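You operate a simulated robot arm through the tools that you are given. There is no shell and no other tool. Be economical: measure what you need, move in short steps, check, and stop when the job is done.

You are at the controls of a simulated two-armed robot. One attempt, no reset.

TASK
Put the paint brush with the teal handle on the top of the motor table away on the top of the low dark cabinet. Pick up the grease pot with one hand, pass it to the other hand and put it on the shelf of the parts table at the near end. Open the door of the low green cabinet, take the small thinners can from the bottom shelf of the low green cabinet and leave it on the rear shelf of the tall welder cart and shut the door again. The order is free. Set down upright: grease pot, small thinners can.

It is judged by the outcome, as a careful person would: the job done as asked, and still so three seconds after it is handed in. It fails if anything else is knocked over, pushed out of place, dropped, spilled or broken.

THE ROBOT
Two 7-joint arms with fingered hands on one trunk, on a base that drives. Base frame: it is fixed to the floor where the robot stands at the start and does not move with it; the origin is under the middle of the robot, x ahead of it, y to its left, z up; the surface under the hand at the start is at about z = 850. Readings come in mm, rad, newtons and seconds.
The left shoulder is at the start at [80, 241, 1772], the right one opposite. With the tool pointing down near the work surface each hand reaches from about 100 to 840 mm from the robot's upright axis, wherever it stands, measured 20 degrees to its own side. Places, roughly: door of the low green cabinet [400, 4400, 500]; grease pot [500, 1750, 1000]; paint brush with the teal handle (8x3x9 cm) [700, -100, 900]; rear shelf of the tall welder cart [-3400, 2500, 600]; shelf of the parts table at the near end (25x45 cm [-1380, 1320, 180]; small thinners can [500, 4500, 250]; top of the low dark cabinet [-1400, 2800, 900]. Payload 4.9 kg a hand.
The tool frame of a hand sits at the grasp point between the pads (the TCP): z along the fingers, y along the line on which they close. The tips reach 32 mm beyond it. Largest opening 200 mm; the body of the gripper starts 89 mm behind the TCP. The gripper is a hand of 4 fingers: y runs from the thumb to the fingers, the wrist lies at [0, 0, -267] in the tool frame.
Orientation is that of the tool frame in the base frame, as [roll, pitch, yaw] about the fixed x, y, z axes, in that order (R = Rz(yaw) Ry(pitch) Rx(roll)). With the fingers straight down and closing along the base's y, the tool's x points along the base's -x, its y along +y and its z along -z.

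THE INTERFACE
- The arms move only by the tool servo_tool. It takes "left_series", "right_series" or both (then of equal length, played together; a hand with none holds still); each is a list of rows, each a list of 2 entries, a list of its own where there are three numbers: the shift along the tool's x, y, z in mm, then the turn, a rotation vector about the tool's x, y, z in rad. In form: [[[tx, ty, tz], [ax, ay, az]], ...]. A call has 1 to 8 rows; each row is the pose to reach, as a shift and turn from the pose commanded when the call began, along the tool's axes at that moment. Rows are played at 5 a second. More than 50 mm and 0.15 rad between two rows, and nothing of the call is played. Where a pose cannot be reached the arm comes as near as it can. A force on the tool above 40 N (or 10 N above the force at the start of the call, whichever is more), or a blocked arm, ends the call early, and 0.2 s more pass. In this call time passes only in rows, and 0.2 s behind the last. The reply holds the time, the measured pose of the TCP, the force on the tool along the base axes, the opening and the grip force, in the units named above and with some noise, with the torque about the TCP (base axes, N m) and any sound that the robot's microphone picked up.
- Cameras (640 x 400 px; columns grow to the right, rows downward): "scene" is now at [87.7, -14.7, 1917.4]; the picture's right is [-0.10, -1.00, 0.00], its down [-0.88, 0.08, -0.46] and it looks along [0.46, -0.04, -0.89] (base axes); focal length 257 px, centre (320, 200). "left" rides on the left gripper at [-69, -69, -116] in its tool frame; the picture's right is [0.71, -0.71, 0.00], its down [0.54, 0.54, -0.64] and it looks along [0.45, 0.45, 0.77] (tool axes); focal length 226 px, centre (320, 200). "right" rides on the right gripper at [69, -69, -116] in its tool frame; the picture's right is [0.71, 0.71, 0.00], its down [-0.54, 0.54, -0.64] and it looks along [-0.45, 0.45, 0.77] (tool axes); focal length 226 px, centre (320, 200).
- get_image(camera): a new picture of that camera. It takes no simulated time.
- lift_body(by): slides the trunk up (or, below 0, down) by that many mm; the arms and the scene camera ride with it, the base frame stays. It gives what a move gives, with no picture.
- steer(legs): drives the robot by 1 to 6 legs, each [ahead, left, turn to the left] in mm, mm and rad, along the robot's own axes; the way and the turn of a leg run together, so that a leg with both is an arc; at most 1500 mm and 3.142 rad a leg. The arms and the cameras ride along, it lands a little off, and it stops where it bumps. It gives what a move gives.
- set_fingers(finger1, finger2, finger3, thumb_bend, hand): sets how far each is bent, from 0 (flat) to 100 (curled in); at 30 the hand is open as for a grip, at 70 the pads meet at the TCP. One left out holds its place. A second passes; each finger stops where it meets its share of the squeeze, and holds until it gets a number again. It is the only way to open and close the hand. It gives what a move gives, with no picture; readings hold the bend of each and the force on the fingers (four entries, about 0 where the hand has none), thumb and palm.
- turn_head(pan, tilt): turns the head with the scene camera to pan (to the left, within 1.501 rad either way) and tilt (down, from -0.506 to 1.204), counted from straight ahead of the robot. It gives what a move gives.
- locate(camera, pixels): for up to 12 pixels [column, row] of the newest picture of that camera ("zoom" is the newest enlarged one), the place [x, y, z] in the base frame of the surface seen there, good to about 2 mm, but the place of the scene camera against the robot may be out by one fixed shift of up to 18 mm in any direction. It takes no simulated time.
- enlarge(camera, box): a new picture of the part [left, top, right, bottom] of that camera's present view, enlarged. It takes no simulated time.
- hand_in(): hands the job in; it is judged then, once.

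Go step by step. Measure first, check grasps and placings, and put right what went wrong. The budget is 110 turns and 92 pictures, counting those below and the enlarged ones. Unless the task says otherwise, let go and move clear before handing in.

The tools are called after "Request:" by a JSON object that holds its "op" and its "data". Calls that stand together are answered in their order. servo_tool: Moves the arms, as the interface text tells. Its arguments: {"type":"object","properties":{"left_series":{"type":"array"},"right_series":{"type":"array"}},"required":[]} The other tools are called the same way: lift_body (by) slides the trunk up or down; set_fingers (finger1, finger2, finger3, thumb_bend, hand) moves the fingers one by one; steer (legs) drives the base; turn_head (pan, tilt) turns the head that bears the scene camera; get_image (camera) takes a picture; locate (camera, pixels) gives the place of the surface under pixels of a picture; enlarge (camera, box) takes an enlarged picture of a part of a camera's view; hand_in () hands the job in.

At the start:

```text
clock: 0.0
left_tcp_pos: [491.9, 62.8, 1052.6]
left_tool_rot: [3.14, 0.001, 3.141]
left_force: [-1.0, -0.1, 0.1]
left_ft_torque: [0.02, -0.02, 0.04]
left_gripper_width: 200.0
left_grasp_force: 0.1
left_shape: jaw
left_bend: [30.0, 30.0, 30.0, 30.0]
left_finger forces: [0.0, 0.1, 0.1, 0.0, 0.0, 0.0]
right_tcp_pos: [502.1, -303.3, 1077.7]
right_tool_rot: [-3.141, 0.0, -3.141]
right_force: [-0.2, -1.1, -0.2]
right_ft_torque: [-0.03, 0.02, 0.0]
right_gripper_width: 200.0
right_grasp_force: 0.0
right_shape: jaw
right_bend: [30.0, 30.0, 30.0, 30.0]
right_finger forces: [0.0, 0.0, 0.0, 0.0, 0.1, 0.1]
trunk travel left (down, up): [-680.0, 160.0]
robot x, y, heading: [1.4, -0.8, -0.004]
head pan, tilt: [-0.096, 1.091]
```

scene: 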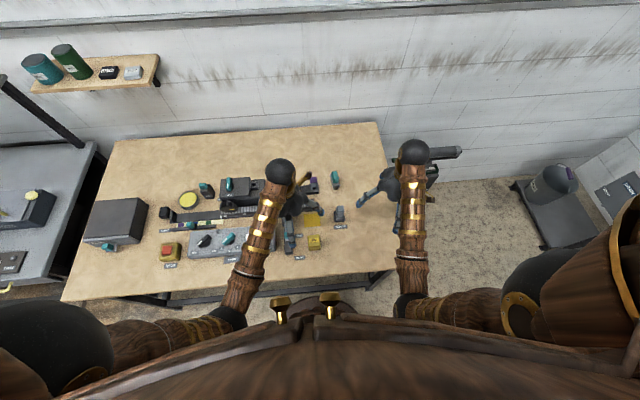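
right: 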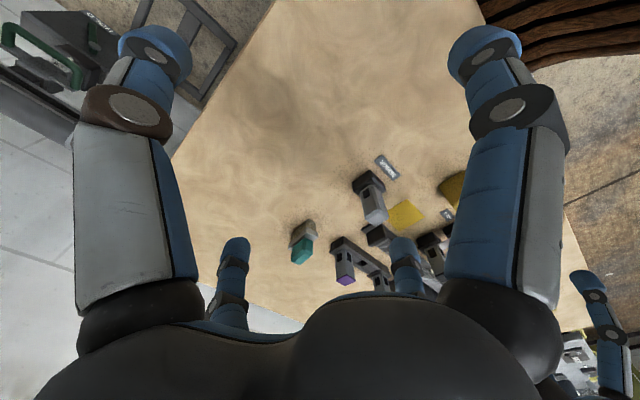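
left: 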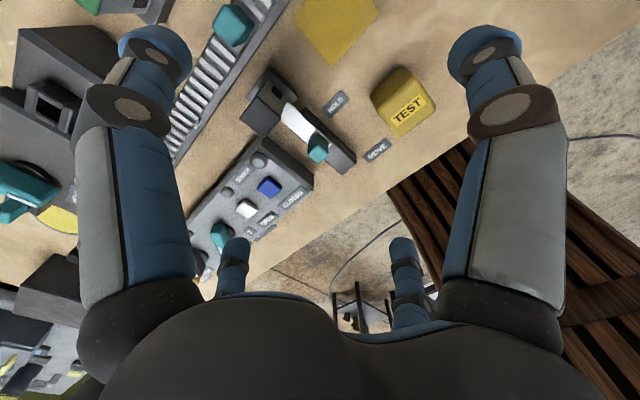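

The scene shows a teal-topped item near (335,180) that is probably the brush. I'll enlarge that area and check around it.

Request:
{"op": "enlarge", "data": {"camera": "scene", "box": [260, 140, 400, 270]}}

Request:
{"op": "locate", "data": {"camera": "scene", "pixels": [[335, 176], [336, 185], [339, 213], [313, 182], [350, 160], [230, 185], [205, 190], [335, 200]]}}

Request:
{"op": "locate", "data": {"camera": "right", "pixels": [[303, 250], [304, 230], [300, 262], [345, 280], [375, 215], [366, 185]]}}

```text
3.08 times, centred on (330, 205) of scene
```

zoom: 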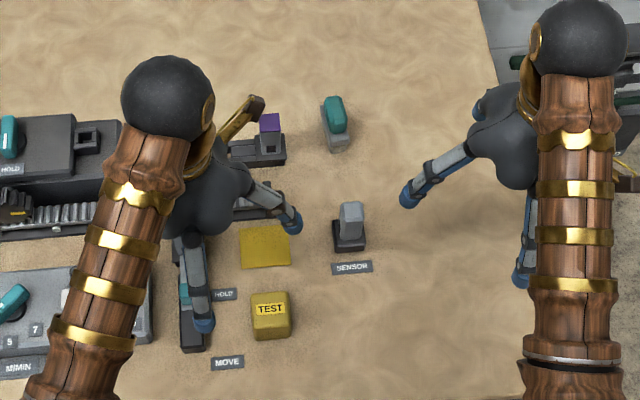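

```text
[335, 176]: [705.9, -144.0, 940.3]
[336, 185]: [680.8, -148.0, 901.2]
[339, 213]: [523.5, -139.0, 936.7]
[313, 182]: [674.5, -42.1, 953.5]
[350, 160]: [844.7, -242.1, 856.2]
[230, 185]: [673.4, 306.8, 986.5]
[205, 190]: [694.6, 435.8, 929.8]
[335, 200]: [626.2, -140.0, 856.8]
```

```text
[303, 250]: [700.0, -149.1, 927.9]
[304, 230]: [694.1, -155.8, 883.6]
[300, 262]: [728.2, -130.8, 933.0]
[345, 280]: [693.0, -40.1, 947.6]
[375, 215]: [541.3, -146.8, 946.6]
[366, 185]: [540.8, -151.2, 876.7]
```

The brush stands at about (704,-142) with its top at z≈940 and is long along x, with the purple-topped latch beside it at y≈-40. I'll narrow the right hand and move it above the brush.

Request:
{"op": "set_fingers", "data": {"hand": "right", "finger1": 46, "finger2": 46, "finger3": 46, "thumb_bend": 46}}

Request:
{"op": "servo_tool", "data": {"right_series": [[[-35, 27, 0], [0, 0, 0]], [[-70, 54, 0], [0, 0, 0]], [[-105, 81, 0], [0, 0, 0]], [[-140, 108, 0], [0, 0, 0]], [[-170, 135, 0], [0, 0, 0]], [[-200, 158, 0], [0, 0, 0]]]}}

Request:
{"op": "get_image", "data": {"camera": "right"}}

Request:
{"op": "get_image", "data": {"camera": "scene"}}

```text
clock: 1.0
left_tcp_pos: [492.5, 63.3, 1052.6]
left_tool_rot: [-3.141, 0.001, 3.14]
left_force: [0.4, 0.2, -0.6]
left_ft_torque: [-0.02, -0.05, 0.02]
left_gripper_width: 199.8
left_grasp_force: 0.0
left_shape: jaw
left_bend: [30.0, 30.0, 30.0, 30.0]
left_finger forces: [0.0, 0.1, 0.1, 0.0, 0.1, 0.0]
right_tcp_pos: [502.6, -302.5, 1077.6]
right_tool_rot: [3.141, 0.001, -3.141]
right_force: [0.6, 0.0, -0.3]
right_ft_torque: [0.01, -0.02, 0.0]
right_gripper_width: 84.3
right_grasp_force: 0.0
right_shape: fingers
right_bend: [46.0, 46.0, 46.0, 46.0]
right_finger forces: [0.1, 0.0, 0.1, 0.1, 0.0, 0.1]
trunk travel left (down, up): [-680.0, 160.0]
robot x, y, heading: [2.3, -1.7, -0.003]
head pan, tilt: [-0.096, 1.091]
```

```text
clock: 2.4
left_tcp_pos: [493.4, 64.0, 1053.1]
left_tool_rot: [3.141, -0.001, -3.141]
left_force: [-0.9, -0.1, 0.4]
left_ft_torque: [0.01, 0.02, 0.01]
left_gripper_width: 200.0
left_grasp_force: 0.0
left_shape: jaw
left_bend: [30.0, 30.0, 30.0, 30.0]
left_finger forces: [0.0, 0.0, 0.0, 0.0, 0.0, 0.0]
right_tcp_pos: [703.7, -143.9, 1076.1]
right_tool_rot: [-3.14, -0.002, 3.141]
right_force: [1.0, 0.5, 0.2]
right_ft_torque: [0.0, 0.04, -0.04]
right_gripper_width: 84.3
right_grasp_force: 0.0
right_shape: fingers
right_bend: [46.0, 46.0, 46.0, 46.0]
right_finger forces: [0.0, 0.0, 0.0, 0.0, 0.0, 0.0]
trunk travel left (down, up): [-680.0, 160.0]
robot x, y, heading: [0.3, -2.6, 0.001]
head pan, tilt: [-0.096, 1.091]
```

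```text
87 pictures are left
```

right: 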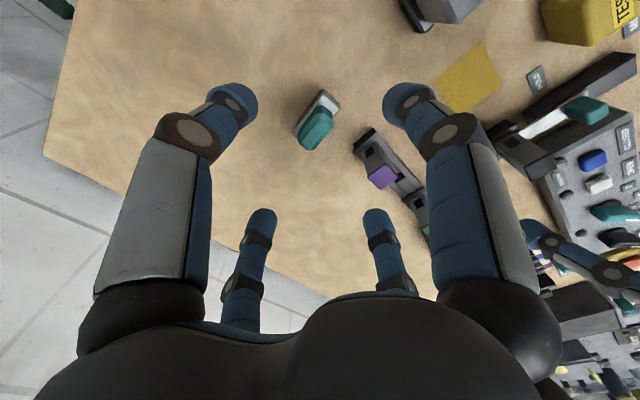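

```text
86 pictures are left
```

scene: 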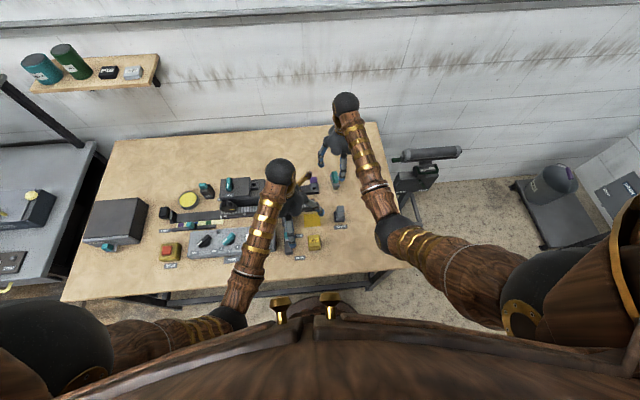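

The four fingers appear in the picture as a cross, two at (232,105) and (405,105) and two at (262,220) and (375,222). I need to know which finger is which, so I'll open finger1 and look.

Request:
{"op": "set_fingers", "data": {"hand": "right", "finger1": 25}}

Request:
{"op": "get_image", "data": {"camera": "right"}}

Request:
{"op": "locate", "data": {"camera": "right", "pixels": [[321, 99], [336, 103], [313, 124], [329, 115], [303, 143], [318, 148], [300, 130], [320, 130]]}}

```text
clock: 3.4
left_tcp_pos: [491.1, 63.0, 1053.1]
left_tool_rot: [-3.141, -0.001, -3.142]
left_force: [0.2, 0.4, -0.4]
left_ft_torque: [-0.03, 0.0, -0.01]
left_gripper_width: 199.9
left_grasp_force: 0.0
left_shape: jaw
left_bend: [30.0, 30.0, 30.0, 30.0]
left_finger forces: [0.1, 0.0, 0.0, 0.0, 0.0, 0.0]
right_tcp_pos: [702.8, -144.3, 1076.2]
right_tool_rot: [3.141, -0.001, 3.14]
right_force: [0.1, 0.0, 0.3]
right_ft_torque: [-0.06, 0.01, -0.01]
right_gripper_width: 122.5
right_grasp_force: 0.0
right_shape: fingers
right_bend: [25.0, 46.0, 46.0, 46.0]
right_finger forces: [0.0, 0.1, 0.0, 0.1, 0.1, 0.0]
trunk travel left (down, up): [-680.0, 160.0]
robot x, y, heading: [2.5, -0.7, 0.001]
head pan, tilt: [-0.096, 1.091]
```

```text
85 pictures are left
```

right: 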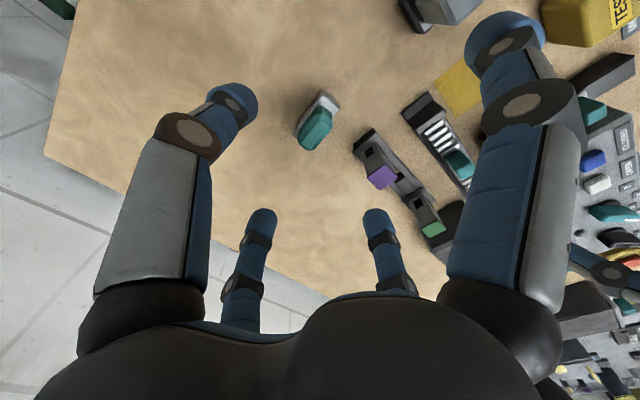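

```text
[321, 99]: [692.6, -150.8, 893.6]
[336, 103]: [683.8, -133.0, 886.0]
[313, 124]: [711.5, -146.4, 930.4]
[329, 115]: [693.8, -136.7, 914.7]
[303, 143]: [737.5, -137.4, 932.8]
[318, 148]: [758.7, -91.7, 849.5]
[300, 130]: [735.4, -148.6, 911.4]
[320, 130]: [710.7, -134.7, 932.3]
```

Finger1 is on the tool's +x side, so finger2 opposes the thumb. I'll open fingers 1 and 3, move to the brush centre at about (712,-142) and go down to z≈912.

Request:
{"op": "set_fingers", "data": {"hand": "right", "finger1": 30, "finger3": 30}}

Request:
{"op": "servo_tool", "data": {"right_series": [[[-9, 2, 30], [0, 0, 0]], [[-9, 2, 70], [0, 0, 0]], [[-9, 2, 105], [0, 0, 0]]]}}

Request:
{"op": "get_image", "data": {"camera": "right"}}

Request:
{"op": "enlarge", "data": {"camera": "scene", "box": [280, 110, 400, 220]}}

```text
clock: 4.4
left_tcp_pos: [492.1, 62.8, 1052.3]
left_tool_rot: [3.141, 0.0, -3.14]
left_force: [0.3, 1.1, -0.3]
left_ft_torque: [0.01, 0.02, -0.03]
left_gripper_width: 199.9
left_grasp_force: 0.0
left_shape: jaw
left_bend: [30.0, 30.0, 30.0, 30.0]
left_finger forces: [0.0, 0.0, 0.0, 0.0, 0.0, 0.1]
right_tcp_pos: [702.3, -144.3, 1076.6]
right_tool_rot: [3.141, 0.002, -3.141]
right_force: [0.0, 0.0, 0.3]
right_ft_torque: [-0.01, -0.02, 0.01]
right_gripper_width: 115.8
right_grasp_force: 0.0
right_shape: fingers
right_bend: [30.0, 46.0, 30.0, 46.0]
right_finger forces: [0.0, 0.0, 0.0, 0.1, 0.0, 0.0]
trunk travel left (down, up): [-680.0, 160.0]
robot x, y, heading: [-1.1, 0.4, -0.001]
head pan, tilt: [-0.096, 1.091]
```

```text
clock: 5.2
left_tcp_pos: [492.3, 63.2, 1054.1]
left_tool_rot: [-3.14, -0.001, -3.141]
left_force: [0.2, -0.4, 0.0]
left_ft_torque: [0.0, -0.01, -0.01]
left_gripper_width: 199.9
left_grasp_force: 0.1
left_shape: jaw
left_bend: [30.0, 30.0, 30.0, 30.0]
left_finger forces: [0.1, 0.0, 0.0, 0.1, 0.1, 0.1]
right_tcp_pos: [711.8, -143.5, 973.2]
right_tool_rot: [3.141, -0.001, 3.141]
right_force: [0.0, -0.7, -0.2]
right_ft_torque: [0.0, 0.02, -0.01]
right_gripper_width: 116.0
right_grasp_force: 0.0
right_shape: fingers
right_bend: [30.0, 46.0, 30.0, 46.0]
right_finger forces: [0.0, 0.0, 0.0, 0.1, 0.0, 0.1]
trunk travel left (down, up): [-680.0, 160.0]
robot x, y, heading: [-1.3, 1.0, -0.003]
head pan, tilt: [-0.096, 1.091]
```

```text
84 pictures are left
```

right: 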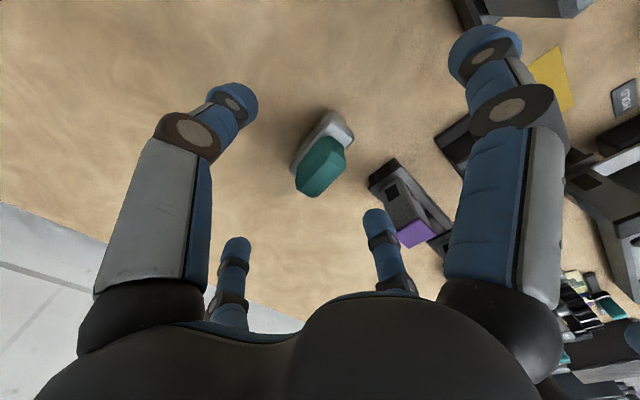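

```text
3.64 times, centred on (340, 165) of scene
```

zoom: 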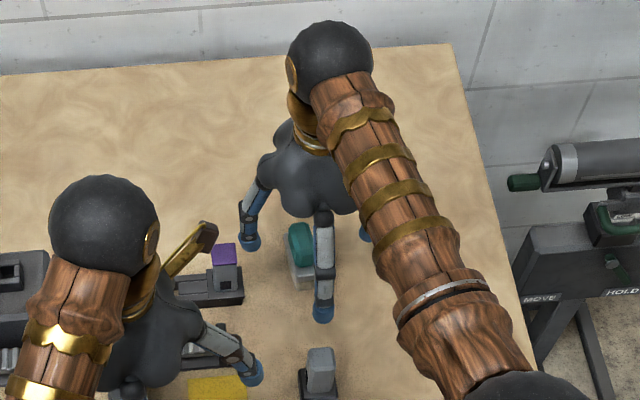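

The brush sits at (320,165) in the hand view, where the hand axis at that depth falls, so it is centred. I'll descend 60 mm and close the thumb and finger2.

Request:
{"op": "servo_tool", "data": {"right_series": [[[0, 0, 30], [0, 0, 0]], [[0, 0, 61], [0, 0, 0]]]}}

Request:
{"op": "set_fingers", "data": {"hand": "right", "finger2": 75, "thumb_bend": 75}}

Request:
{"op": "get_image", "data": {"camera": "right"}}

```text
clock: 5.8
left_tcp_pos: [493.1, 64.2, 1054.0]
left_tool_rot: [-3.14, 0.001, -3.141]
left_force: [-0.1, -0.7, -0.5]
left_ft_torque: [0.0, 0.0, 0.02]
left_gripper_width: 199.9
left_grasp_force: 0.2
left_shape: jaw
left_bend: [30.0, 30.0, 30.0, 30.0]
left_finger forces: [0.0, 0.0, 0.0, 0.0, 0.0, 0.0]
right_tcp_pos: [711.3, -143.4, 910.4]
right_tool_rot: [3.141, 0.0, 3.141]
right_force: [0.1, -1.4, 0.2]
right_ft_torque: [0.0, -0.01, 0.01]
right_gripper_width: 115.6
right_grasp_force: 0.1
right_shape: fingers
right_bend: [30.0, 46.0, 30.0, 46.0]
right_finger forces: [0.0, 0.0, 0.0, 0.1, 0.0, 0.0]
trunk travel left (down, up): [-680.0, 160.0]
robot x, y, heading: [-2.5, 2.0, 0.003]
head pan, tilt: [-0.096, 1.091]
```

```text
clock: 6.8
left_tcp_pos: [493.2, 63.7, 1053.9]
left_tool_rot: [3.141, 0.0, 3.141]
left_force: [-0.8, 0.5, 0.0]
left_ft_torque: [-0.02, 0.0, 0.0]
left_gripper_width: 199.8
left_grasp_force: 0.1
left_shape: jaw
left_bend: [30.0, 30.0, 30.0, 30.0]
left_finger forces: [0.1, 0.1, 0.1, 0.1, 0.0, 0.0]
right_tcp_pos: [710.1, -143.7, 911.9]
right_tool_rot: [3.141, 0.001, -3.141]
right_force: [-1.3, 0.4, 4.4]
right_ft_torque: [0.03, 0.03, 0.03]
right_gripper_width: 95.7
right_grasp_force: 11.6
right_shape: fingers
right_bend: [30.0, 62.0, 30.0, 68.0]
right_finger forces: [0.1, 11.1, 0.1, 0.0, 11.8, 0.0]
trunk travel left (down, up): [-680.0, 160.0]
robot x, y, heading: [3.2, -1.8, -0.001]
head pan, tilt: [-0.096, 1.091]
```

```text
82 pictures are left
```

right: 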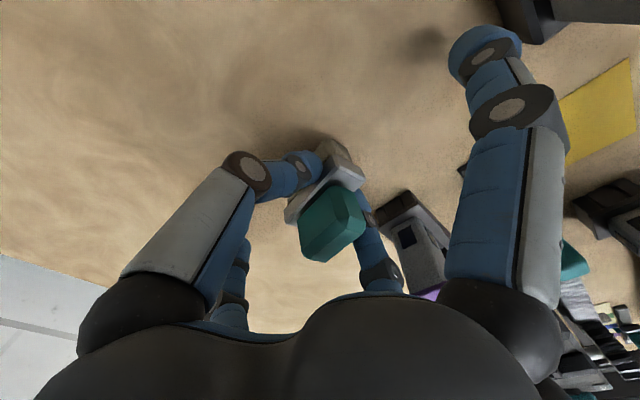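

The brush is held at about 11 N by thumb and finger2. I'll lift it 180 mm and bring the hand back to its home spot.

Request:
{"op": "servo_tool", "data": {"right_series": [[[0, 0, -30], [0, 0, 0]], [[0, 0, -70], [0, 0, 0]], [[0, 0, -110], [0, 0, 0]], [[0, 0, -150], [0, 0, 0]], [[35, -25, -190], [0, 0, 0]], [[75, -50, -210], [0, 0, 0]], [[115, -80, -210], [0, 0, 0]], [[150, -110, -210], [0, 0, 0]]]}}

Request:
{"op": "get_image", "data": {"camera": "right"}}

Request:
{"op": "turn_head", "data": {"pan": 1.5, "tilt": 0.45}}

Request:
{"op": "get_image", "data": {"camera": "scene"}}

```text
refused: row 5 steps farther than a row can; nothing moved
```

```text
81 pictures are left
```

right: 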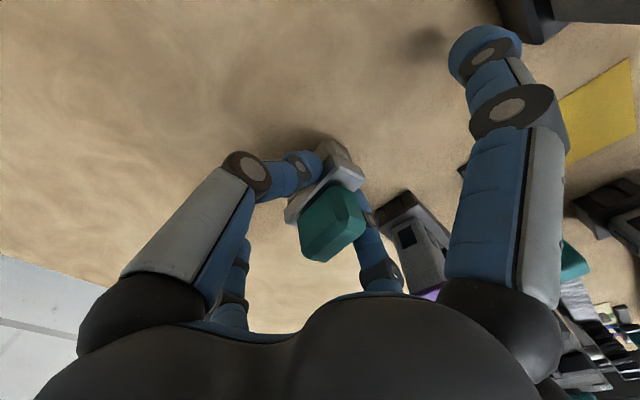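

```text
clock: 8.5
left_tcp_pos: [491.4, 64.4, 1053.5]
left_tool_rot: [-3.141, -0.001, 3.14]
left_force: [-0.4, -0.3, 0.6]
left_ft_torque: [0.03, -0.01, -0.02]
left_gripper_width: 199.9
left_grasp_force: 0.1
left_shape: jaw
left_bend: [30.0, 30.0, 30.0, 30.0]
left_finger forces: [0.0, 0.0, 0.0, 0.0, 0.0, 0.1]
right_tcp_pos: [710.0, -142.7, 911.1]
right_tool_rot: [-3.141, 0.001, 3.141]
right_force: [-1.2, 0.0, 4.0]
right_ft_torque: [0.04, 0.02, 0.01]
right_gripper_width: 95.7
right_grasp_force: 11.1
right_shape: fingers
right_bend: [30.0, 62.0, 30.0, 68.0]
right_finger forces: [0.0, 11.2, 0.0, 0.0, 12.0, 0.0]
trunk travel left (down, up): [-680.0, 160.0]
robot x, y, heading: [3.0, -3.0, 0.001]
head pan, tilt: [1.499, 0.45]
```

```text
80 pictures are left
```

scene: 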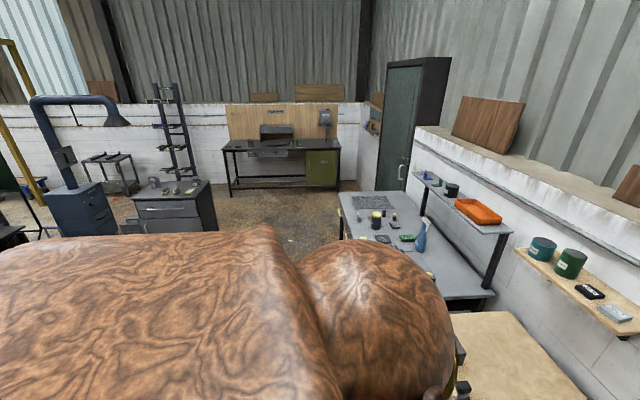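

The arm call was refused because one step was too long, so I'll replay the lift with smaller steps.

Request:
{"op": "servo_tool", "data": {"right_series": [[[0, 0, -30], [0, 0, 0]], [[0, 0, -70], [0, 0, 0]], [[0, 0, -110], [0, 0, 0]], [[0, 0, -150], [0, 0, 0]], [[25, -15, -185], [0, 0, 0]], [[60, -40, -200], [0, 0, 0]], [[95, -60, -200], [0, 0, 0]], [[130, -80, -200], [0, 0, 0]]]}}

Request:
{"op": "servo_tool", "data": {"right_series": [[[40, -25, 0], [0, 0, 0]], [[80, -50, 0], [0, 0, 0]], [[120, -70, 0], [0, 0, 0]], [[160, -80, 0], [0, 0, 0]], [[200, -80, 0], [0, 0, 0]]]}}

Request:
{"op": "get_image", "data": {"camera": "right"}}

Request:
{"op": "locate", "data": {"camera": "scene", "pixels": [[140, 195], [180, 198], [205, 185], [160, 180], [376, 215], [322, 170], [340, 215], [365, 265], [390, 195], [75, 195], [170, 245], [135, 230]]}}

Request:
{"op": "enlarge", "data": {"camera": "scene", "box": [120, 80, 360, 250]}}

```text
clock: 10.5
left_tcp_pos: [492.0, 63.0, 1053.1]
left_tool_rot: [-3.14, -0.001, 3.141]
left_force: [-0.2, 0.2, 0.8]
left_ft_torque: [0.04, -0.03, 0.0]
left_gripper_width: 199.9
left_grasp_force: 0.0
left_shape: jaw
left_bend: [30.0, 30.0, 30.0, 30.0]
left_finger forces: [0.0, 0.1, 0.0, 0.0, 0.0, 0.1]
right_tcp_pos: [579.2, -135.2, 1122.1]
right_tool_rot: [3.124, 0.017, -2.98]
right_force: [-0.3, 0.3, -0.5]
right_ft_torque: [0.0, 0.03, -0.01]
right_gripper_width: 95.5
right_grasp_force: 11.0
right_shape: fingers
right_bend: [30.0, 61.0, 30.0, 69.0]
right_finger forces: [0.1, 10.8, 0.0, 0.1, 10.6, 0.1]
trunk travel left (down, up): [-680.0, 160.0]
robot x, y, heading: [-2.4, -3.0, -0.002]
head pan, tilt: [1.499, 0.45]
stopped in row 8 (right hand): the arm was blocked; the commanded pose is now the measured one
```

```text
clock: 11.7
left_tcp_pos: [489.5, 63.2, 1053.4]
left_tool_rot: [3.139, 0.004, -3.141]
left_force: [-0.2, 0.5, 0.3]
left_ft_torque: [0.01, -0.05, 0.02]
left_gripper_width: 199.8
left_grasp_force: 0.0
left_shape: jaw
left_bend: [30.0, 30.0, 30.0, 30.0]
left_finger forces: [0.1, 0.0, 0.1, 0.1, 0.1, 0.0]
right_tcp_pos: [389.3, -246.3, 1119.1]
right_tool_rot: [3.122, 0.019, -2.983]
right_force: [-1.3, -0.3, -0.8]
right_ft_torque: [-0.02, -0.03, 0.01]
right_gripper_width: 95.7
right_grasp_force: 10.5
right_shape: fingers
right_bend: [30.0, 61.0, 30.0, 69.0]
right_finger forces: [0.0, 10.4, 0.0, 0.1, 10.2, 0.0]
trunk travel left (down, up): [-680.0, 160.0]
robot x, y, heading: [1.3, 0.7, 0.0]
head pan, tilt: [1.499, 0.45]
```

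```text
79 pictures are left
```

right: 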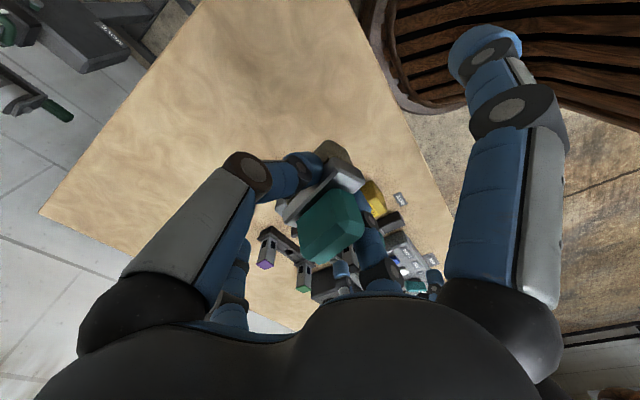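

```text
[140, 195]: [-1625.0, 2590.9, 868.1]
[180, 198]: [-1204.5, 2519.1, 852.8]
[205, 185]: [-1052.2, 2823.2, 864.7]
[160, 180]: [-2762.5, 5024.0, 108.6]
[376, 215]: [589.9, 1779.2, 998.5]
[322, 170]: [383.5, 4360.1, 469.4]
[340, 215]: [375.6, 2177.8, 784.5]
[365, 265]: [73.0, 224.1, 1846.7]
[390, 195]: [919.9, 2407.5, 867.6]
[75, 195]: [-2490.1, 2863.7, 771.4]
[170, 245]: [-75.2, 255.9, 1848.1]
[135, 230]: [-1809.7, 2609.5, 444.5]
```

```text
2.35 times, centred on (240, 165) of scene
```

zoom: 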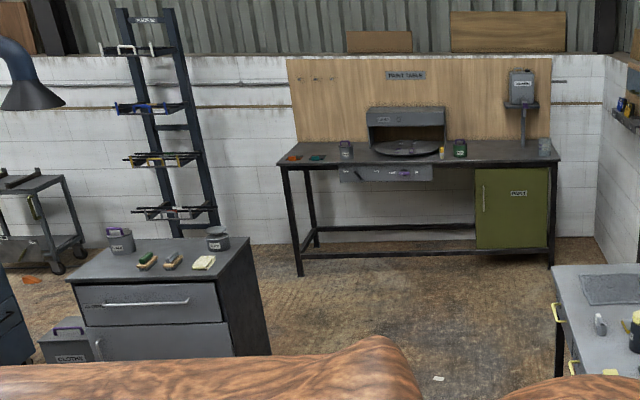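

The hands brushed each other on the way back, but the brush is still held at about 10 N. The dark cabinet top is at z≈866, x from -1650 to -1050, with its front at y≈2520. I'll raise the trunk and turn left in place for a view of the route.

Request:
{"op": "lift_body", "data": {"by": 150}}

Request:
{"op": "steer", "data": {"legs": [[-100, 0, 0], [0, 0, 1.57]]}}

Request:
{"op": "turn_head", "data": {"pan": 0.8, "tilt": 0.5}}

Request:
{"op": "get_image", "data": {"camera": "scene"}}

```text
clock: 13.4
left_tcp_pos: [492.2, 63.2, 1203.1]
left_tool_rot: [3.141, 0.0, 3.141]
left_force: [-0.4, 0.8, 0.1]
left_ft_torque: [-0.02, 0.03, 0.02]
left_gripper_width: 199.8
left_grasp_force: 0.1
left_shape: jaw
left_bend: [30.0, 30.0, 30.0, 30.0]
left_finger forces: [0.0, 0.0, 0.0, 0.0, 0.0, 0.0]
right_tcp_pos: [392.3, -244.6, 1266.6]
right_tool_rot: [3.124, 0.017, -2.981]
right_force: [-0.6, -0.9, -0.9]
right_ft_torque: [0.01, 0.03, -0.02]
right_gripper_width: 95.4
right_grasp_force: 9.9
right_shape: fingers
right_bend: [30.0, 61.0, 30.0, 69.0]
right_finger forces: [0.0, 10.4, 0.0, 0.1, 10.2, 0.0]
trunk travel left (down, up): [-830.0, 10.0]
robot x, y, heading: [1.6, -0.1, -0.003]
head pan, tilt: [1.499, 0.45]
```

```text
clock: 18.4
left_tcp_pos: [-172.7, 490.1, 1204.0]
left_tool_rot: [-3.141, 0.002, -1.547]
left_force: [-0.3, -0.1, 0.6]
left_ft_torque: [-0.03, -0.04, -0.02]
left_gripper_width: 200.2
left_grasp_force: 0.0
left_shape: jaw
left_bend: [30.0, 30.0, 30.0, 30.0]
left_finger forces: [0.0, 0.0, 0.1, 0.1, 0.0, 0.0]
right_tcp_pos: [138.1, 397.5, 1268.1]
right_tool_rot: [3.125, 0.017, -1.386]
right_force: [-0.4, 0.3, -0.7]
right_ft_torque: [-0.03, -0.02, -0.01]
right_gripper_width: 95.3
right_grasp_force: 9.7
right_shape: fingers
right_bend: [30.0, 61.0, 30.0, 69.0]
right_finger forces: [0.0, 10.3, 0.0, 0.0, 10.0, 0.1]
trunk travel left (down, up): [-830.0, 10.0]
robot x, y, heading: [-100.0, -3.8, 1.595]
head pan, tilt: [1.499, 0.45]
```

```text
clock: 19.5
left_tcp_pos: [-174.1, 490.6, 1203.7]
left_tool_rot: [3.141, 0.0, -1.547]
left_force: [0.0, 0.0, 0.4]
left_ft_torque: [0.02, -0.01, 0.01]
left_gripper_width: 199.9
left_grasp_force: 0.1
left_shape: jaw
left_bend: [30.0, 30.0, 30.0, 30.0]
left_finger forces: [0.0, 0.0, 0.0, 0.0, 0.0, 0.0]
right_tcp_pos: [138.2, 397.7, 1267.6]
right_tool_rot: [3.124, 0.016, -1.388]
right_force: [0.1, -0.4, -1.4]
right_ft_torque: [-0.02, -0.03, 0.0]
right_gripper_width: 95.5
right_grasp_force: 9.9
right_shape: fingers
right_bend: [30.0, 61.0, 30.0, 69.0]
right_finger forces: [0.1, 10.2, 0.0, 0.0, 10.0, 0.0]
trunk travel left (down, up): [-830.0, 10.0]
robot x, y, heading: [-101.7, 0.6, 1.593]
head pan, tilt: [0.799, 0.499]
```

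```text
77 pictures are left
```

scene: 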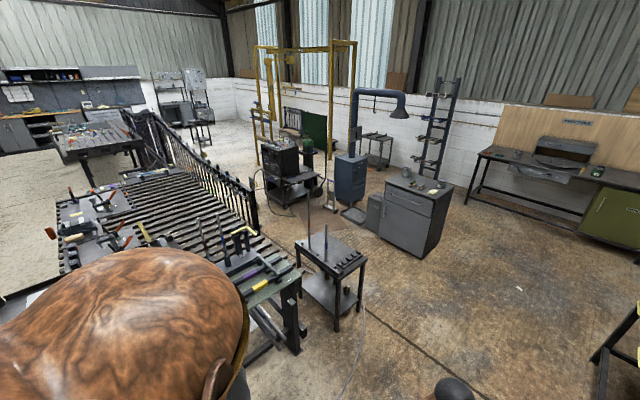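

This view shows the dark cabinet at (410,205), a small table with a lower shelf at (330,270), the welder cart at (290,170) and the green cabinet at (608,220). I'll locate the key points.

Request:
{"op": "locate", "data": {"camera": "scene", "pixels": [[330, 262], [298, 245], [367, 258], [335, 300], [303, 290], [335, 330], [409, 250], [383, 195], [452, 185], [285, 172], [275, 275], [280, 340]]}}

Request:
{"op": "enlarge", "data": {"camera": "scene", "box": [240, 100, 480, 350]}}

```text
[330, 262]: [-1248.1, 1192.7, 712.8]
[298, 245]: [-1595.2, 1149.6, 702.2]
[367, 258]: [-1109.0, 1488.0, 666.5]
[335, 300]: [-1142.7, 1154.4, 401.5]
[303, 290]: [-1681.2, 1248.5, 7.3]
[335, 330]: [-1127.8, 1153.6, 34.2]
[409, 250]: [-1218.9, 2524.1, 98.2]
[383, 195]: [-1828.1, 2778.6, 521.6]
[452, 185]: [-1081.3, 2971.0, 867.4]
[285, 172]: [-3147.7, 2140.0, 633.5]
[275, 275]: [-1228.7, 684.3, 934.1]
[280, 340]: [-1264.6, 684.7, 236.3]
```

```text
1.60 times, centred on (360, 225) of scene
```

zoom: 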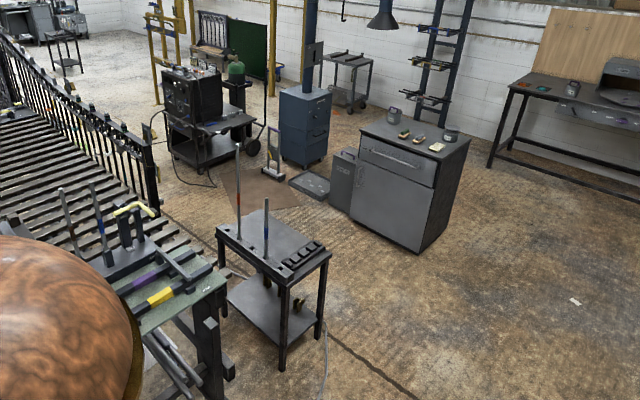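

The parts table spans x -1620 to -1110 and y 1150 to 1500. I'll drive to the open floor east of the dark cabinet, around (-400,2700), and face -x.

Request:
{"op": "steer", "data": {"legs": [[0, 250, -0.02], [1400, 0, 0], [1300, 0, 0], [0, 0, 1.55]]}}

Request:
{"op": "turn_head", "data": {"pan": 0, "tilt": 0.75}}

Request:
{"op": "get_image", "data": {"camera": "scene"}}

Request:
{"op": "get_image", "data": {"camera": "right"}}

```text
clock: 37.8
left_tcp_pos: [-882.8, 2646.0, 1204.5]
left_tool_rot: [3.141, -0.001, -0.024]
left_force: [0.0, 0.0, -0.8]
left_ft_torque: [0.0, -0.01, 0.01]
left_gripper_width: 199.9
left_grasp_force: 0.0
left_shape: jaw
left_bend: [30.0, 30.0, 30.0, 30.0]
left_finger forces: [0.0, 0.0, 0.0, 0.0, 0.0, 0.0]
right_tcp_pos: [-774.6, 2951.9, 1269.0]
right_tool_rot: [3.124, 0.018, 0.137]
right_force: [0.2, 0.3, -1.0]
right_ft_torque: [0.02, 0.02, 0.01]
right_gripper_width: 95.6
right_grasp_force: 10.4
right_shape: fingers
right_bend: [30.0, 62.0, 30.0, 69.0]
right_finger forces: [0.0, 10.0, 0.0, 0.1, 9.8, 0.0]
trunk travel left (down, up): [-830.0, 10.0]
robot x, y, heading: [-387.0, 2695.8, 3.122]
head pan, tilt: [0.799, 0.499]
```

```text
clock: 38.9
left_tcp_pos: [-883.4, 2646.4, 1203.0]
left_tool_rot: [-3.14, -0.001, -0.023]
left_force: [0.5, -0.3, 0.0]
left_ft_torque: [0.01, 0.02, -0.01]
left_gripper_width: 199.8
left_grasp_force: 0.1
left_shape: jaw
left_bend: [30.0, 30.0, 30.0, 30.0]
left_finger forces: [0.1, 0.0, 0.0, 0.1, 0.1, 0.0]
right_tcp_pos: [-776.1, 2951.8, 1267.5]
right_tool_rot: [3.124, 0.019, 0.137]
right_force: [-0.7, -0.1, -1.4]
right_ft_torque: [0.0, -0.03, 0.0]
right_gripper_width: 95.6
right_grasp_force: 10.4
right_shape: fingers
right_bend: [30.0, 62.0, 30.0, 69.0]
right_finger forces: [0.0, 10.0, 0.1, 0.0, 9.8, 0.1]
trunk travel left (down, up): [-830.0, 10.0]
robot x, y, heading: [-390.7, 2693.7, 3.121]
head pan, tilt: [0.0, 0.75]
```

```text
75 pictures are left
```

scene: 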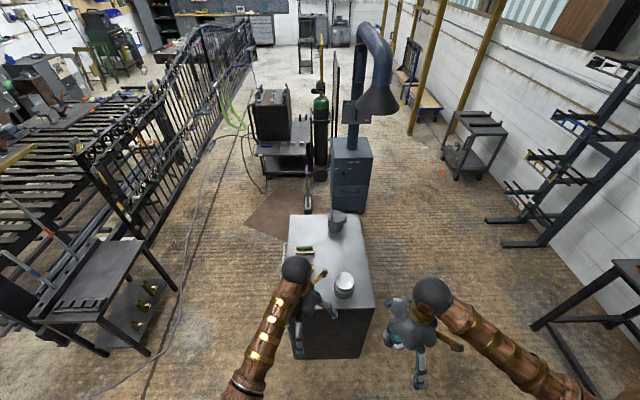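

```text
74 pictures are left
```

right: 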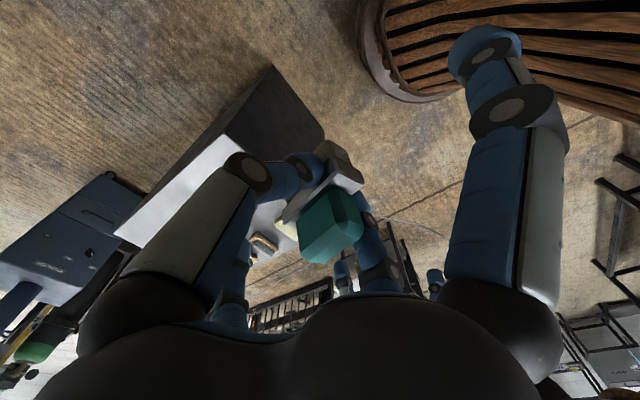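

The cabinet top's north strip and the middle between the jars look free, at about (350,255). I'll locate points and enlarge.

Request:
{"op": "locate", "data": {"camera": "scene", "pixels": [[343, 277], [343, 297], [336, 215], [336, 232], [352, 260], [325, 262], [365, 310], [358, 235], [304, 250], [325, 245], [305, 235]]}}

Request:
{"op": "enlarge", "data": {"camera": "scene", "box": [270, 195, 430, 365]}}

Request:
{"op": "get_image", "data": {"camera": "left"}}

```text
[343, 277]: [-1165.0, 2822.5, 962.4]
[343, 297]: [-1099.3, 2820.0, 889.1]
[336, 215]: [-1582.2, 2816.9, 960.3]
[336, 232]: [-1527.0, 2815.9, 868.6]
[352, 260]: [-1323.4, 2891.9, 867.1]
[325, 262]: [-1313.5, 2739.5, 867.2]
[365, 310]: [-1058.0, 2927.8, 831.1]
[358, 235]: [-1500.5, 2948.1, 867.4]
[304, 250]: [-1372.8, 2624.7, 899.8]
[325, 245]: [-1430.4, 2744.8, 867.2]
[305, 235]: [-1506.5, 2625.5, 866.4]
```

```text
2.35 times, centred on (350, 280) of scene
```

zoom: 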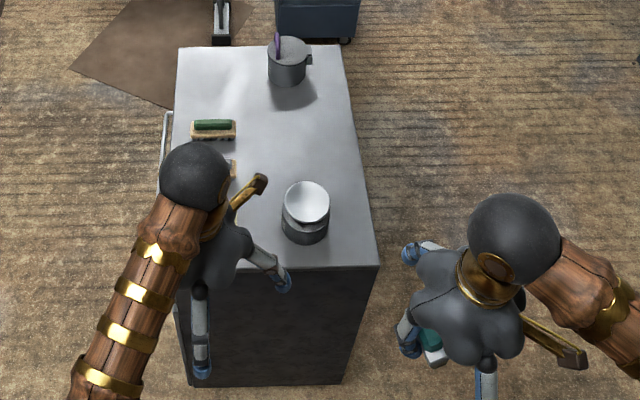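

```text
72 pictures are left
```

left: 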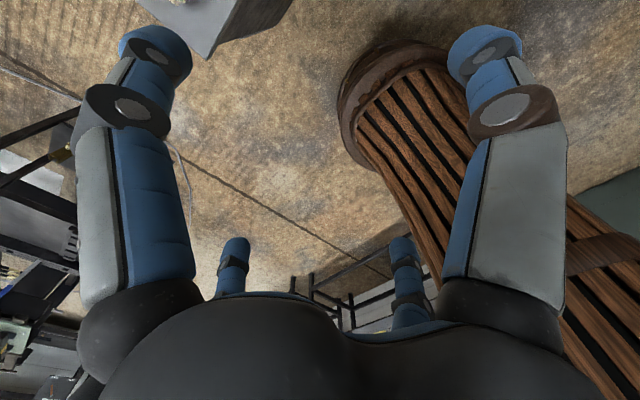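

The brush could go at about (-1310,2885), clear of both jars. I need to drive ahead about 160 mm, so I'll first locate the rim of my own base skirt to check clearance.

Request:
{"op": "locate", "data": {"camera": "left", "pixels": [[345, 95], [380, 50], [350, 140], [365, 70], [240, 10]]}}

Request:
{"op": "locate", "data": {"camera": "right", "pixels": [[370, 70], [395, 100], [330, 180], [320, 260], [345, 235], [300, 230]]}}

```text
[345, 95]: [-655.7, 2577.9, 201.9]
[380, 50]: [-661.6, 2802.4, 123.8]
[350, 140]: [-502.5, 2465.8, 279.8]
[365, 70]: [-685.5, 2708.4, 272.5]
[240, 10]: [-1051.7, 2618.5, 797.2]
```

```text
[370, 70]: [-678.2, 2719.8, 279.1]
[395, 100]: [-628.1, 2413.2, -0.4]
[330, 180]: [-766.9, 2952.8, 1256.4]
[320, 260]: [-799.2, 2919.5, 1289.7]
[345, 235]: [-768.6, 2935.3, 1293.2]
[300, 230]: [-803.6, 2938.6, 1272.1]
```

My base radius is about 300 mm, so driving ahead 170 mm is safe. Then I'll extend the right hand over the spot.

Request:
{"op": "steer", "data": {"legs": [[170, 0, 0]]}}

Request:
{"op": "servo_tool", "data": {"right_series": [[[-46, 2, 1], [0, 0, 0]], [[-92, 4, 2], [0, 0, 0]], [[-138, 6, 3], [0, 0, 0]], [[-184, 8, 3], [0, 0, 0]], [[-230, 10, 4], [0, 0, 0]], [[-276, 12, 5], [0, 0, 0]], [[-322, 14, 6], [0, 0, 0]], [[-368, 16, 7], [0, 0, 0]]]}}

Request:
{"op": "get_image", "data": {"camera": "scene"}}

Request:
{"op": "get_image", "data": {"camera": "right"}}

```text
clock: 40.4
left_tcp_pos: [-1047.6, 2649.4, 1204.5]
left_tool_rot: [-3.14, 0.002, -0.023]
left_force: [0.7, 0.1, -0.1]
left_ft_torque: [0.02, 0.02, 0.0]
left_gripper_width: 199.8
left_grasp_force: 0.0
left_shape: jaw
left_bend: [30.0, 30.0, 30.0, 30.0]
left_finger forces: [0.1, 0.0, 0.1, 0.1, 0.0, 0.0]
right_tcp_pos: [-940.9, 2955.0, 1269.1]
right_tool_rot: [3.125, 0.018, 0.137]
right_force: [1.4, -0.2, -0.4]
right_ft_torque: [0.04, 0.01, 0.01]
right_gripper_width: 95.1
right_grasp_force: 9.6
right_shape: fingers
right_bend: [30.0, 61.0, 30.0, 69.0]
right_finger forces: [0.0, 10.0, 0.0, 0.0, 9.8, 0.0]
trunk travel left (down, up): [-830.0, 10.0]
robot x, y, heading: [-557.4, 2704.6, 3.123]
head pan, tilt: [0.0, 0.75]
```

```text
clock: 42.1
left_tcp_pos: [-1052.7, 2648.4, 1202.4]
left_tool_rot: [-3.141, -0.002, -0.023]
left_force: [-0.6, -1.1, 0.0]
left_ft_torque: [0.02, -0.02, -0.01]
left_gripper_width: 199.9
left_grasp_force: 0.0
left_shape: jaw
left_bend: [30.0, 30.0, 30.0, 30.0]
left_finger forces: [0.1, 0.0, 0.0, 0.0, 0.1, 0.0]
right_tcp_pos: [-1311.4, 2887.7, 1264.8]
right_tool_rot: [3.127, 0.014, 0.139]
right_force: [-0.2, 0.0, -1.0]
right_ft_torque: [0.0, -0.08, 0.01]
right_gripper_width: 95.4
right_grasp_force: 10.0
right_shape: fingers
right_bend: [30.0, 62.0, 30.0, 71.0]
right_finger forces: [0.0, 10.0, 0.1, 0.0, 9.6, 0.0]
trunk travel left (down, up): [-830.0, 10.0]
robot x, y, heading: [-556.8, 2702.5, 3.122]
head pan, tilt: [0.0, 0.75]
```

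```text
71 pictures are left
```

scene: 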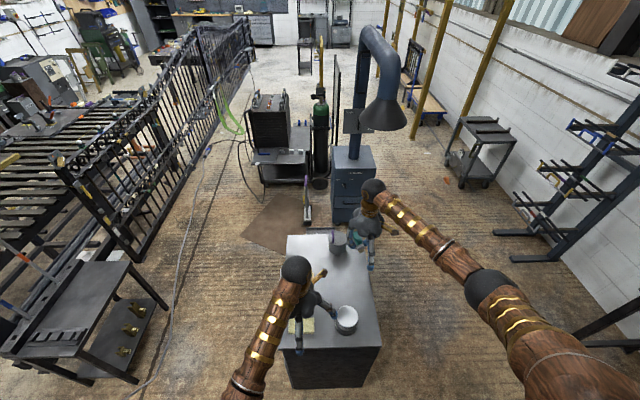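

```text
70 pictures are left
```

right: 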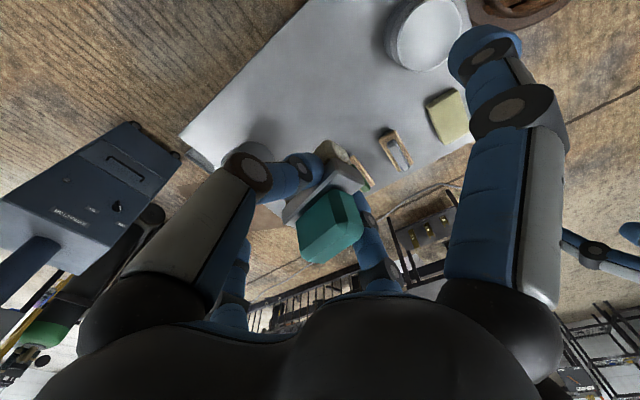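

The hand is over the free strip and the jar at (425,35) in the right view is well away. I'll check the cabinet top height with the hand camera, then descend most of the way.

Request:
{"op": "locate", "data": {"camera": "right", "pixels": [[330, 60], [280, 100], [260, 120], [400, 60], [350, 120], [430, 20], [330, 10]]}}

Request:
{"op": "servo_tool", "data": {"right_series": [[[0, 0, 45], [0, 0, 0]], [[0, 0, 90], [0, 0, 0]], [[0, 0, 135], [0, 0, 0]], [[0, 0, 180], [0, 0, 0]], [[0, 0, 220], [0, 0, 0]], [[0, 0, 260], [0, 0, 0]], [[0, 0, 285], [0, 0, 0]], [[0, 0, 305], [0, 0, 0]]]}}

Request:
{"op": "get_image", "data": {"camera": "right"}}

```text
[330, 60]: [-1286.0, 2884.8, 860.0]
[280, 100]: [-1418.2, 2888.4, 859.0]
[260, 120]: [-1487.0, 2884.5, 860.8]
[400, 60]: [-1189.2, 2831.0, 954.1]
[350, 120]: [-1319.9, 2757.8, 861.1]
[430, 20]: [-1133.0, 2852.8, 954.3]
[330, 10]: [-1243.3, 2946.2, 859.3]
```

```text
clock: 44.0
left_tcp_pos: [-1048.8, 2651.0, 1204.3]
left_tool_rot: [3.139, 0.003, -0.023]
left_force: [0.1, 0.7, 0.1]
left_ft_torque: [-0.01, -0.02, 0.03]
left_gripper_width: 200.0
left_grasp_force: 0.0
left_shape: jaw
left_bend: [30.0, 30.0, 30.0, 30.0]
left_finger forces: [0.0, 0.0, 0.0, 0.0, 0.0, 0.0]
right_tcp_pos: [-1297.9, 2873.9, 996.1]
right_tool_rot: [3.123, 0.018, 0.137]
right_force: [1.1, 0.2, -1.0]
right_ft_torque: [-0.01, 0.03, 0.03]
right_gripper_width: 95.2
right_grasp_force: 10.5
right_shape: fingers
right_bend: [30.0, 61.0, 30.0, 72.0]
right_finger forces: [0.0, 10.7, 0.0, 0.1, 10.6, 0.0]
right hand out of reach, approached as far as the arm can: row 7, 8
trunk travel left (down, up): [-830.0, 10.0]
robot x, y, heading: [-560.9, 2696.8, 3.119]
head pan, tilt: [0.0, 0.75]
```

```text
69 pictures are left
```

right: 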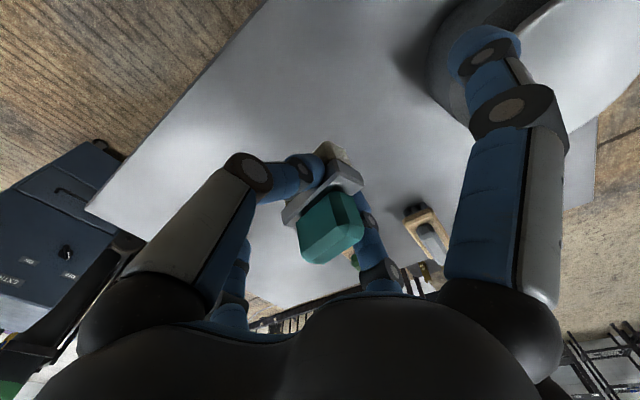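

The arm ran out of downward reach because the trunk is raised, so I'll lower the trunk a little. I'll also shift the hand away from the near jar by opening that distance along -x.

Request:
{"op": "lift_body", "data": {"by": -30}}

Request:
{"op": "servo_tool", "data": {"right_series": [[[-12, 2, 0], [0, 0, 0]], [[-24, 4, 0], [0, 0, 0]]]}}

```text
clock: 44.7
left_tcp_pos: [-1050.3, 2650.2, 1172.6]
left_tool_rot: [-3.14, 0.0, -0.021]
left_force: [0.4, -0.7, -0.5]
left_ft_torque: [-0.04, -0.04, 0.01]
left_gripper_width: 200.1
left_grasp_force: 0.2
left_shape: jaw
left_bend: [30.0, 30.0, 30.0, 30.0]
left_finger forces: [0.1, 0.1, 0.0, 0.1, 0.0, 0.1]
right_tcp_pos: [-1300.5, 2872.5, 966.5]
right_tool_rot: [3.124, 0.018, 0.137]
right_force: [0.8, -0.4, -1.4]
right_ft_torque: [-0.05, 0.01, -0.02]
right_gripper_width: 95.4
right_grasp_force: 11.0
right_shape: fingers
right_bend: [30.0, 61.0, 30.0, 72.0]
right_finger forces: [0.0, 10.7, 0.1, 0.1, 10.5, 0.0]
trunk travel left (down, up): [-800.0, 40.0]
robot x, y, heading: [-556.3, 2701.9, 3.119]
head pan, tilt: [0.0, 0.75]
```

```text
clock: 45.3
left_tcp_pos: [-1052.8, 2650.0, 1172.4]
left_tool_rot: [-3.141, 0.0, -0.023]
left_force: [0.7, 0.6, 0.1]
left_ft_torque: [0.02, -0.02, 0.03]
left_gripper_width: 200.0
left_grasp_force: 0.1
left_shape: jaw
left_bend: [30.0, 30.0, 30.0, 30.0]
left_finger forces: [0.1, 0.1, 0.0, 0.0, 0.0, 0.1]
right_tcp_pos: [-1301.0, 2869.1, 968.6]
right_tool_rot: [3.126, 0.015, 0.138]
right_force: [-0.7, 0.3, -1.3]
right_ft_torque: [-0.01, -0.01, -0.03]
right_gripper_width: 95.3
right_grasp_force: 10.6
right_shape: fingers
right_bend: [30.0, 61.0, 30.0, 72.0]
right_finger forces: [0.1, 10.8, 0.0, 0.1, 10.5, 0.0]
right hand out of reach, approached as far as the arm can: row 1, 2
trunk travel left (down, up): [-800.0, 40.0]
robot x, y, heading: [-556.8, 2702.3, 3.117]
head pan, tilt: [0.0, 0.75]
```

The arm is at its limit, so I'll drive 30 mm ahead instead and lower with the trunk.

Request:
{"op": "steer", "data": {"legs": [[30, -12, 0]]}}

Request:
{"op": "lift_body", "data": {"by": -40}}

Request:
{"op": "get_image", "data": {"camera": "right"}}

```text
clock: 46.1
left_tcp_pos: [-1073.5, 2658.8, 1175.2]
left_tool_rot: [-3.14, 0.004, -0.023]
left_force: [1.1, -0.5, 0.2]
left_ft_torque: [0.04, 0.09, 0.01]
left_gripper_width: 199.9
left_grasp_force: 0.0
left_shape: jaw
left_bend: [30.0, 30.0, 30.0, 30.0]
left_finger forces: [0.0, 0.0, 0.0, 0.0, 0.0, 0.1]
right_tcp_pos: [-1324.1, 2878.6, 972.8]
right_tool_rot: [3.128, 0.022, 0.137]
right_force: [1.3, -0.4, -1.0]
right_ft_torque: [0.06, 0.08, 0.02]
right_gripper_width: 95.0
right_grasp_force: 10.7
right_shape: fingers
right_bend: [30.0, 61.0, 30.0, 72.0]
right_finger forces: [0.0, 10.7, 0.1, 0.0, 10.5, 0.0]
trunk travel left (down, up): [-800.0, 40.0]
robot x, y, heading: [-586.1, 2714.1, 3.117]
head pan, tilt: [0.0, 0.75]
```

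```text
clock: 47.0
left_tcp_pos: [-1078.0, 2660.3, 1132.7]
left_tool_rot: [3.141, 0.001, -0.024]
left_force: [0.8, 0.8, 0.4]
left_ft_torque: [0.02, 0.04, -0.02]
left_gripper_width: 199.9
left_grasp_force: 0.1
left_shape: jaw
left_bend: [30.0, 30.0, 30.0, 30.0]
left_finger forces: [0.0, 0.0, 0.1, 0.1, 0.0, 0.0]
right_tcp_pos: [-1327.9, 2879.9, 930.3]
right_tool_rot: [3.125, 0.019, 0.138]
right_force: [0.5, 1.0, -0.8]
right_ft_torque: [0.05, 0.04, 0.04]
right_gripper_width: 95.3
right_grasp_force: 10.9
right_shape: fingers
right_bend: [30.0, 61.0, 30.0, 72.0]
right_finger forces: [0.0, 10.7, 0.0, 0.1, 10.4, 0.1]
trunk travel left (down, up): [-760.0, 80.0]
robot x, y, heading: [-591.1, 2712.5, 3.119]
head pan, tilt: [0.0, 0.75]
```

```text
68 pictures are left
```

right: 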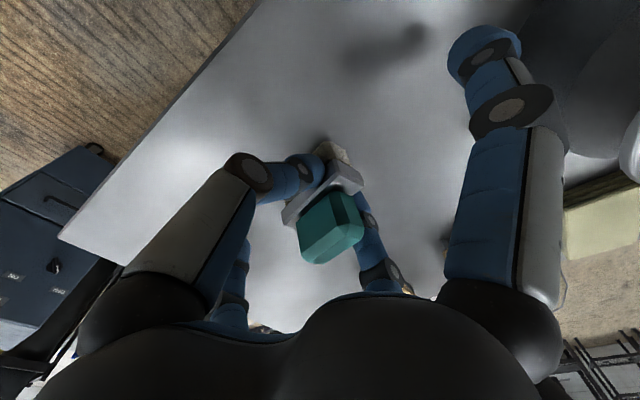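

The brush is about 8 mm above the top and finger1 stays clear of the jar. I'll lower in small steps while watching the force.

Request:
{"op": "lift_body", "data": {"by": -6}}

Request:
{"op": "lift_body", "data": {"by": -3}}

```text
clock: 47.5
left_tcp_pos: [-1080.6, 2661.3, 1126.7]
left_tool_rot: [-3.141, 0.001, -0.022]
left_force: [0.4, -0.5, 0.8]
left_ft_torque: [0.04, -0.01, -0.01]
left_gripper_width: 199.8
left_grasp_force: 0.1
left_shape: jaw
left_bend: [30.0, 30.0, 30.0, 30.0]
left_finger forces: [0.0, 0.1, 0.1, 0.0, 0.0, 0.1]
right_tcp_pos: [-1329.5, 2880.3, 923.3]
right_tool_rot: [3.126, 0.018, 0.138]
right_force: [-0.4, -0.3, 0.1]
right_ft_torque: [0.02, -0.03, 0.02]
right_gripper_width: 95.1
right_grasp_force: 10.8
right_shape: fingers
right_bend: [30.0, 61.0, 30.0, 72.0]
right_finger forces: [0.0, 10.7, 0.0, 0.0, 10.5, 0.1]
trunk travel left (down, up): [-754.0, 86.0]
robot x, y, heading: [-590.2, 2712.4, 3.117]
head pan, tilt: [0.0, 0.75]
```

```text
clock: 48.0
left_tcp_pos: [-1079.3, 2662.2, 1123.4]
left_tool_rot: [-3.14, 0.0, -0.023]
left_force: [-0.6, -0.7, -0.9]
left_ft_torque: [0.01, 0.04, -0.02]
left_gripper_width: 199.9
left_grasp_force: 0.1
left_shape: jaw
left_bend: [30.0, 30.0, 30.0, 30.0]
left_finger forces: [0.0, 0.0, 0.1, 0.1, 0.0, 0.0]
right_tcp_pos: [-1330.6, 2882.6, 920.1]
right_tool_rot: [3.123, 0.017, 0.137]
right_force: [0.7, -0.2, 1.6]
right_ft_torque: [-0.02, 0.0, 0.02]
right_gripper_width: 95.0
right_grasp_force: 11.0
right_shape: fingers
right_bend: [30.0, 61.0, 30.0, 72.0]
right_finger forces: [0.0, 10.9, 0.0, 0.2, 11.6, 0.1]
trunk travel left (down, up): [-751.0, 89.0]
robot x, y, heading: [-589.2, 2716.4, 3.115]
head pan, tilt: [0.0, 0.75]
```

Contact shows as the force rises from about -1 to +1.6 N, so I'll open thumb and finger2, then rise.

Request:
{"op": "set_fingers", "data": {"hand": "right", "finger2": 48, "thumb_bend": 50}}

Request:
{"op": "get_image", "data": {"camera": "right"}}

Request:
{"op": "lift_body", "data": {"by": 89}}

Request:
{"op": "get_image", "data": {"camera": "right"}}

```text
clock: 49.0
left_tcp_pos: [-1079.8, 2661.8, 1123.8]
left_tool_rot: [3.141, -0.003, -0.021]
left_force: [-0.7, -0.4, 0.0]
left_ft_torque: [-0.01, 0.01, -0.02]
left_gripper_width: 200.0
left_grasp_force: 0.0
left_shape: jaw
left_bend: [30.0, 30.0, 30.0, 30.0]
left_finger forces: [0.0, 0.0, 0.0, 0.0, 0.0, 0.1]
right_tcp_pos: [-1329.4, 2880.7, 919.4]
right_tool_rot: [3.123, 0.015, 0.14]
right_force: [-0.2, 0.6, 0.1]
right_ft_torque: [0.01, 0.02, -0.02]
right_gripper_width: 109.9
right_grasp_force: 0.1
right_shape: fingers
right_bend: [30.0, 48.0, 30.0, 50.0]
right_finger forces: [0.0, 0.0, 0.1, 0.1, 0.0, 0.0]
trunk travel left (down, up): [-751.0, 89.0]
robot x, y, heading: [-586.5, 2715.2, 3.116]
head pan, tilt: [0.0, 0.75]
```

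```text
67 pictures are left
```

right: 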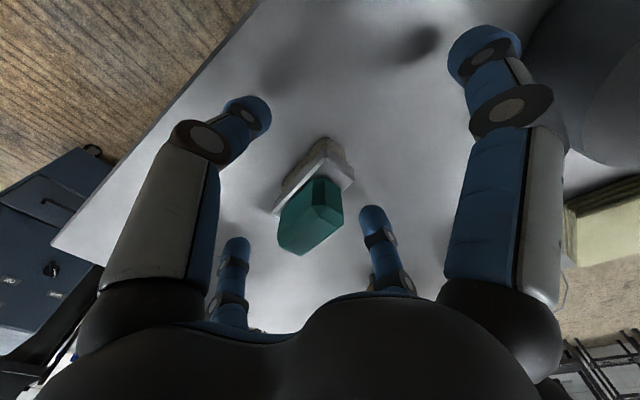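

```text
clock: 50.3
left_tcp_pos: [-1079.6, 2661.3, 1213.0]
left_tool_rot: [-3.141, -0.001, -0.022]
left_force: [0.3, -0.3, -0.1]
left_ft_torque: [0.03, -0.01, 0.01]
left_gripper_width: 199.7
left_grasp_force: 0.0
left_shape: jaw
left_bend: [30.0, 30.0, 30.0, 30.0]
left_finger forces: [0.0, 0.0, 0.1, 0.1, 0.0, 0.1]
right_tcp_pos: [-1330.2, 2880.3, 1007.0]
right_tool_rot: [3.125, 0.015, 0.138]
right_force: [0.1, 0.2, -0.3]
right_ft_torque: [-0.01, 0.0, 0.03]
right_gripper_width: 110.4
right_grasp_force: 0.1
right_shape: fingers
right_bend: [30.0, 48.0, 30.0, 50.0]
right_finger forces: [0.0, 0.1, 0.0, 0.0, 0.1, 0.0]
trunk travel left (down, up): [-840.0, 0.0]
robot x, y, heading: [-584.1, 2715.8, 3.119]
head pan, tilt: [0.0, 0.75]
```

```text
66 pictures are left
```

right: 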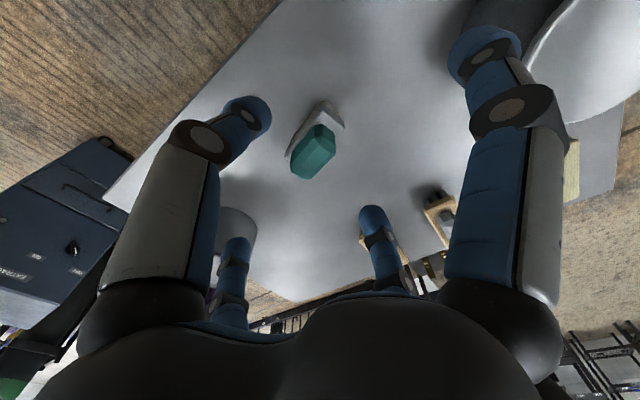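

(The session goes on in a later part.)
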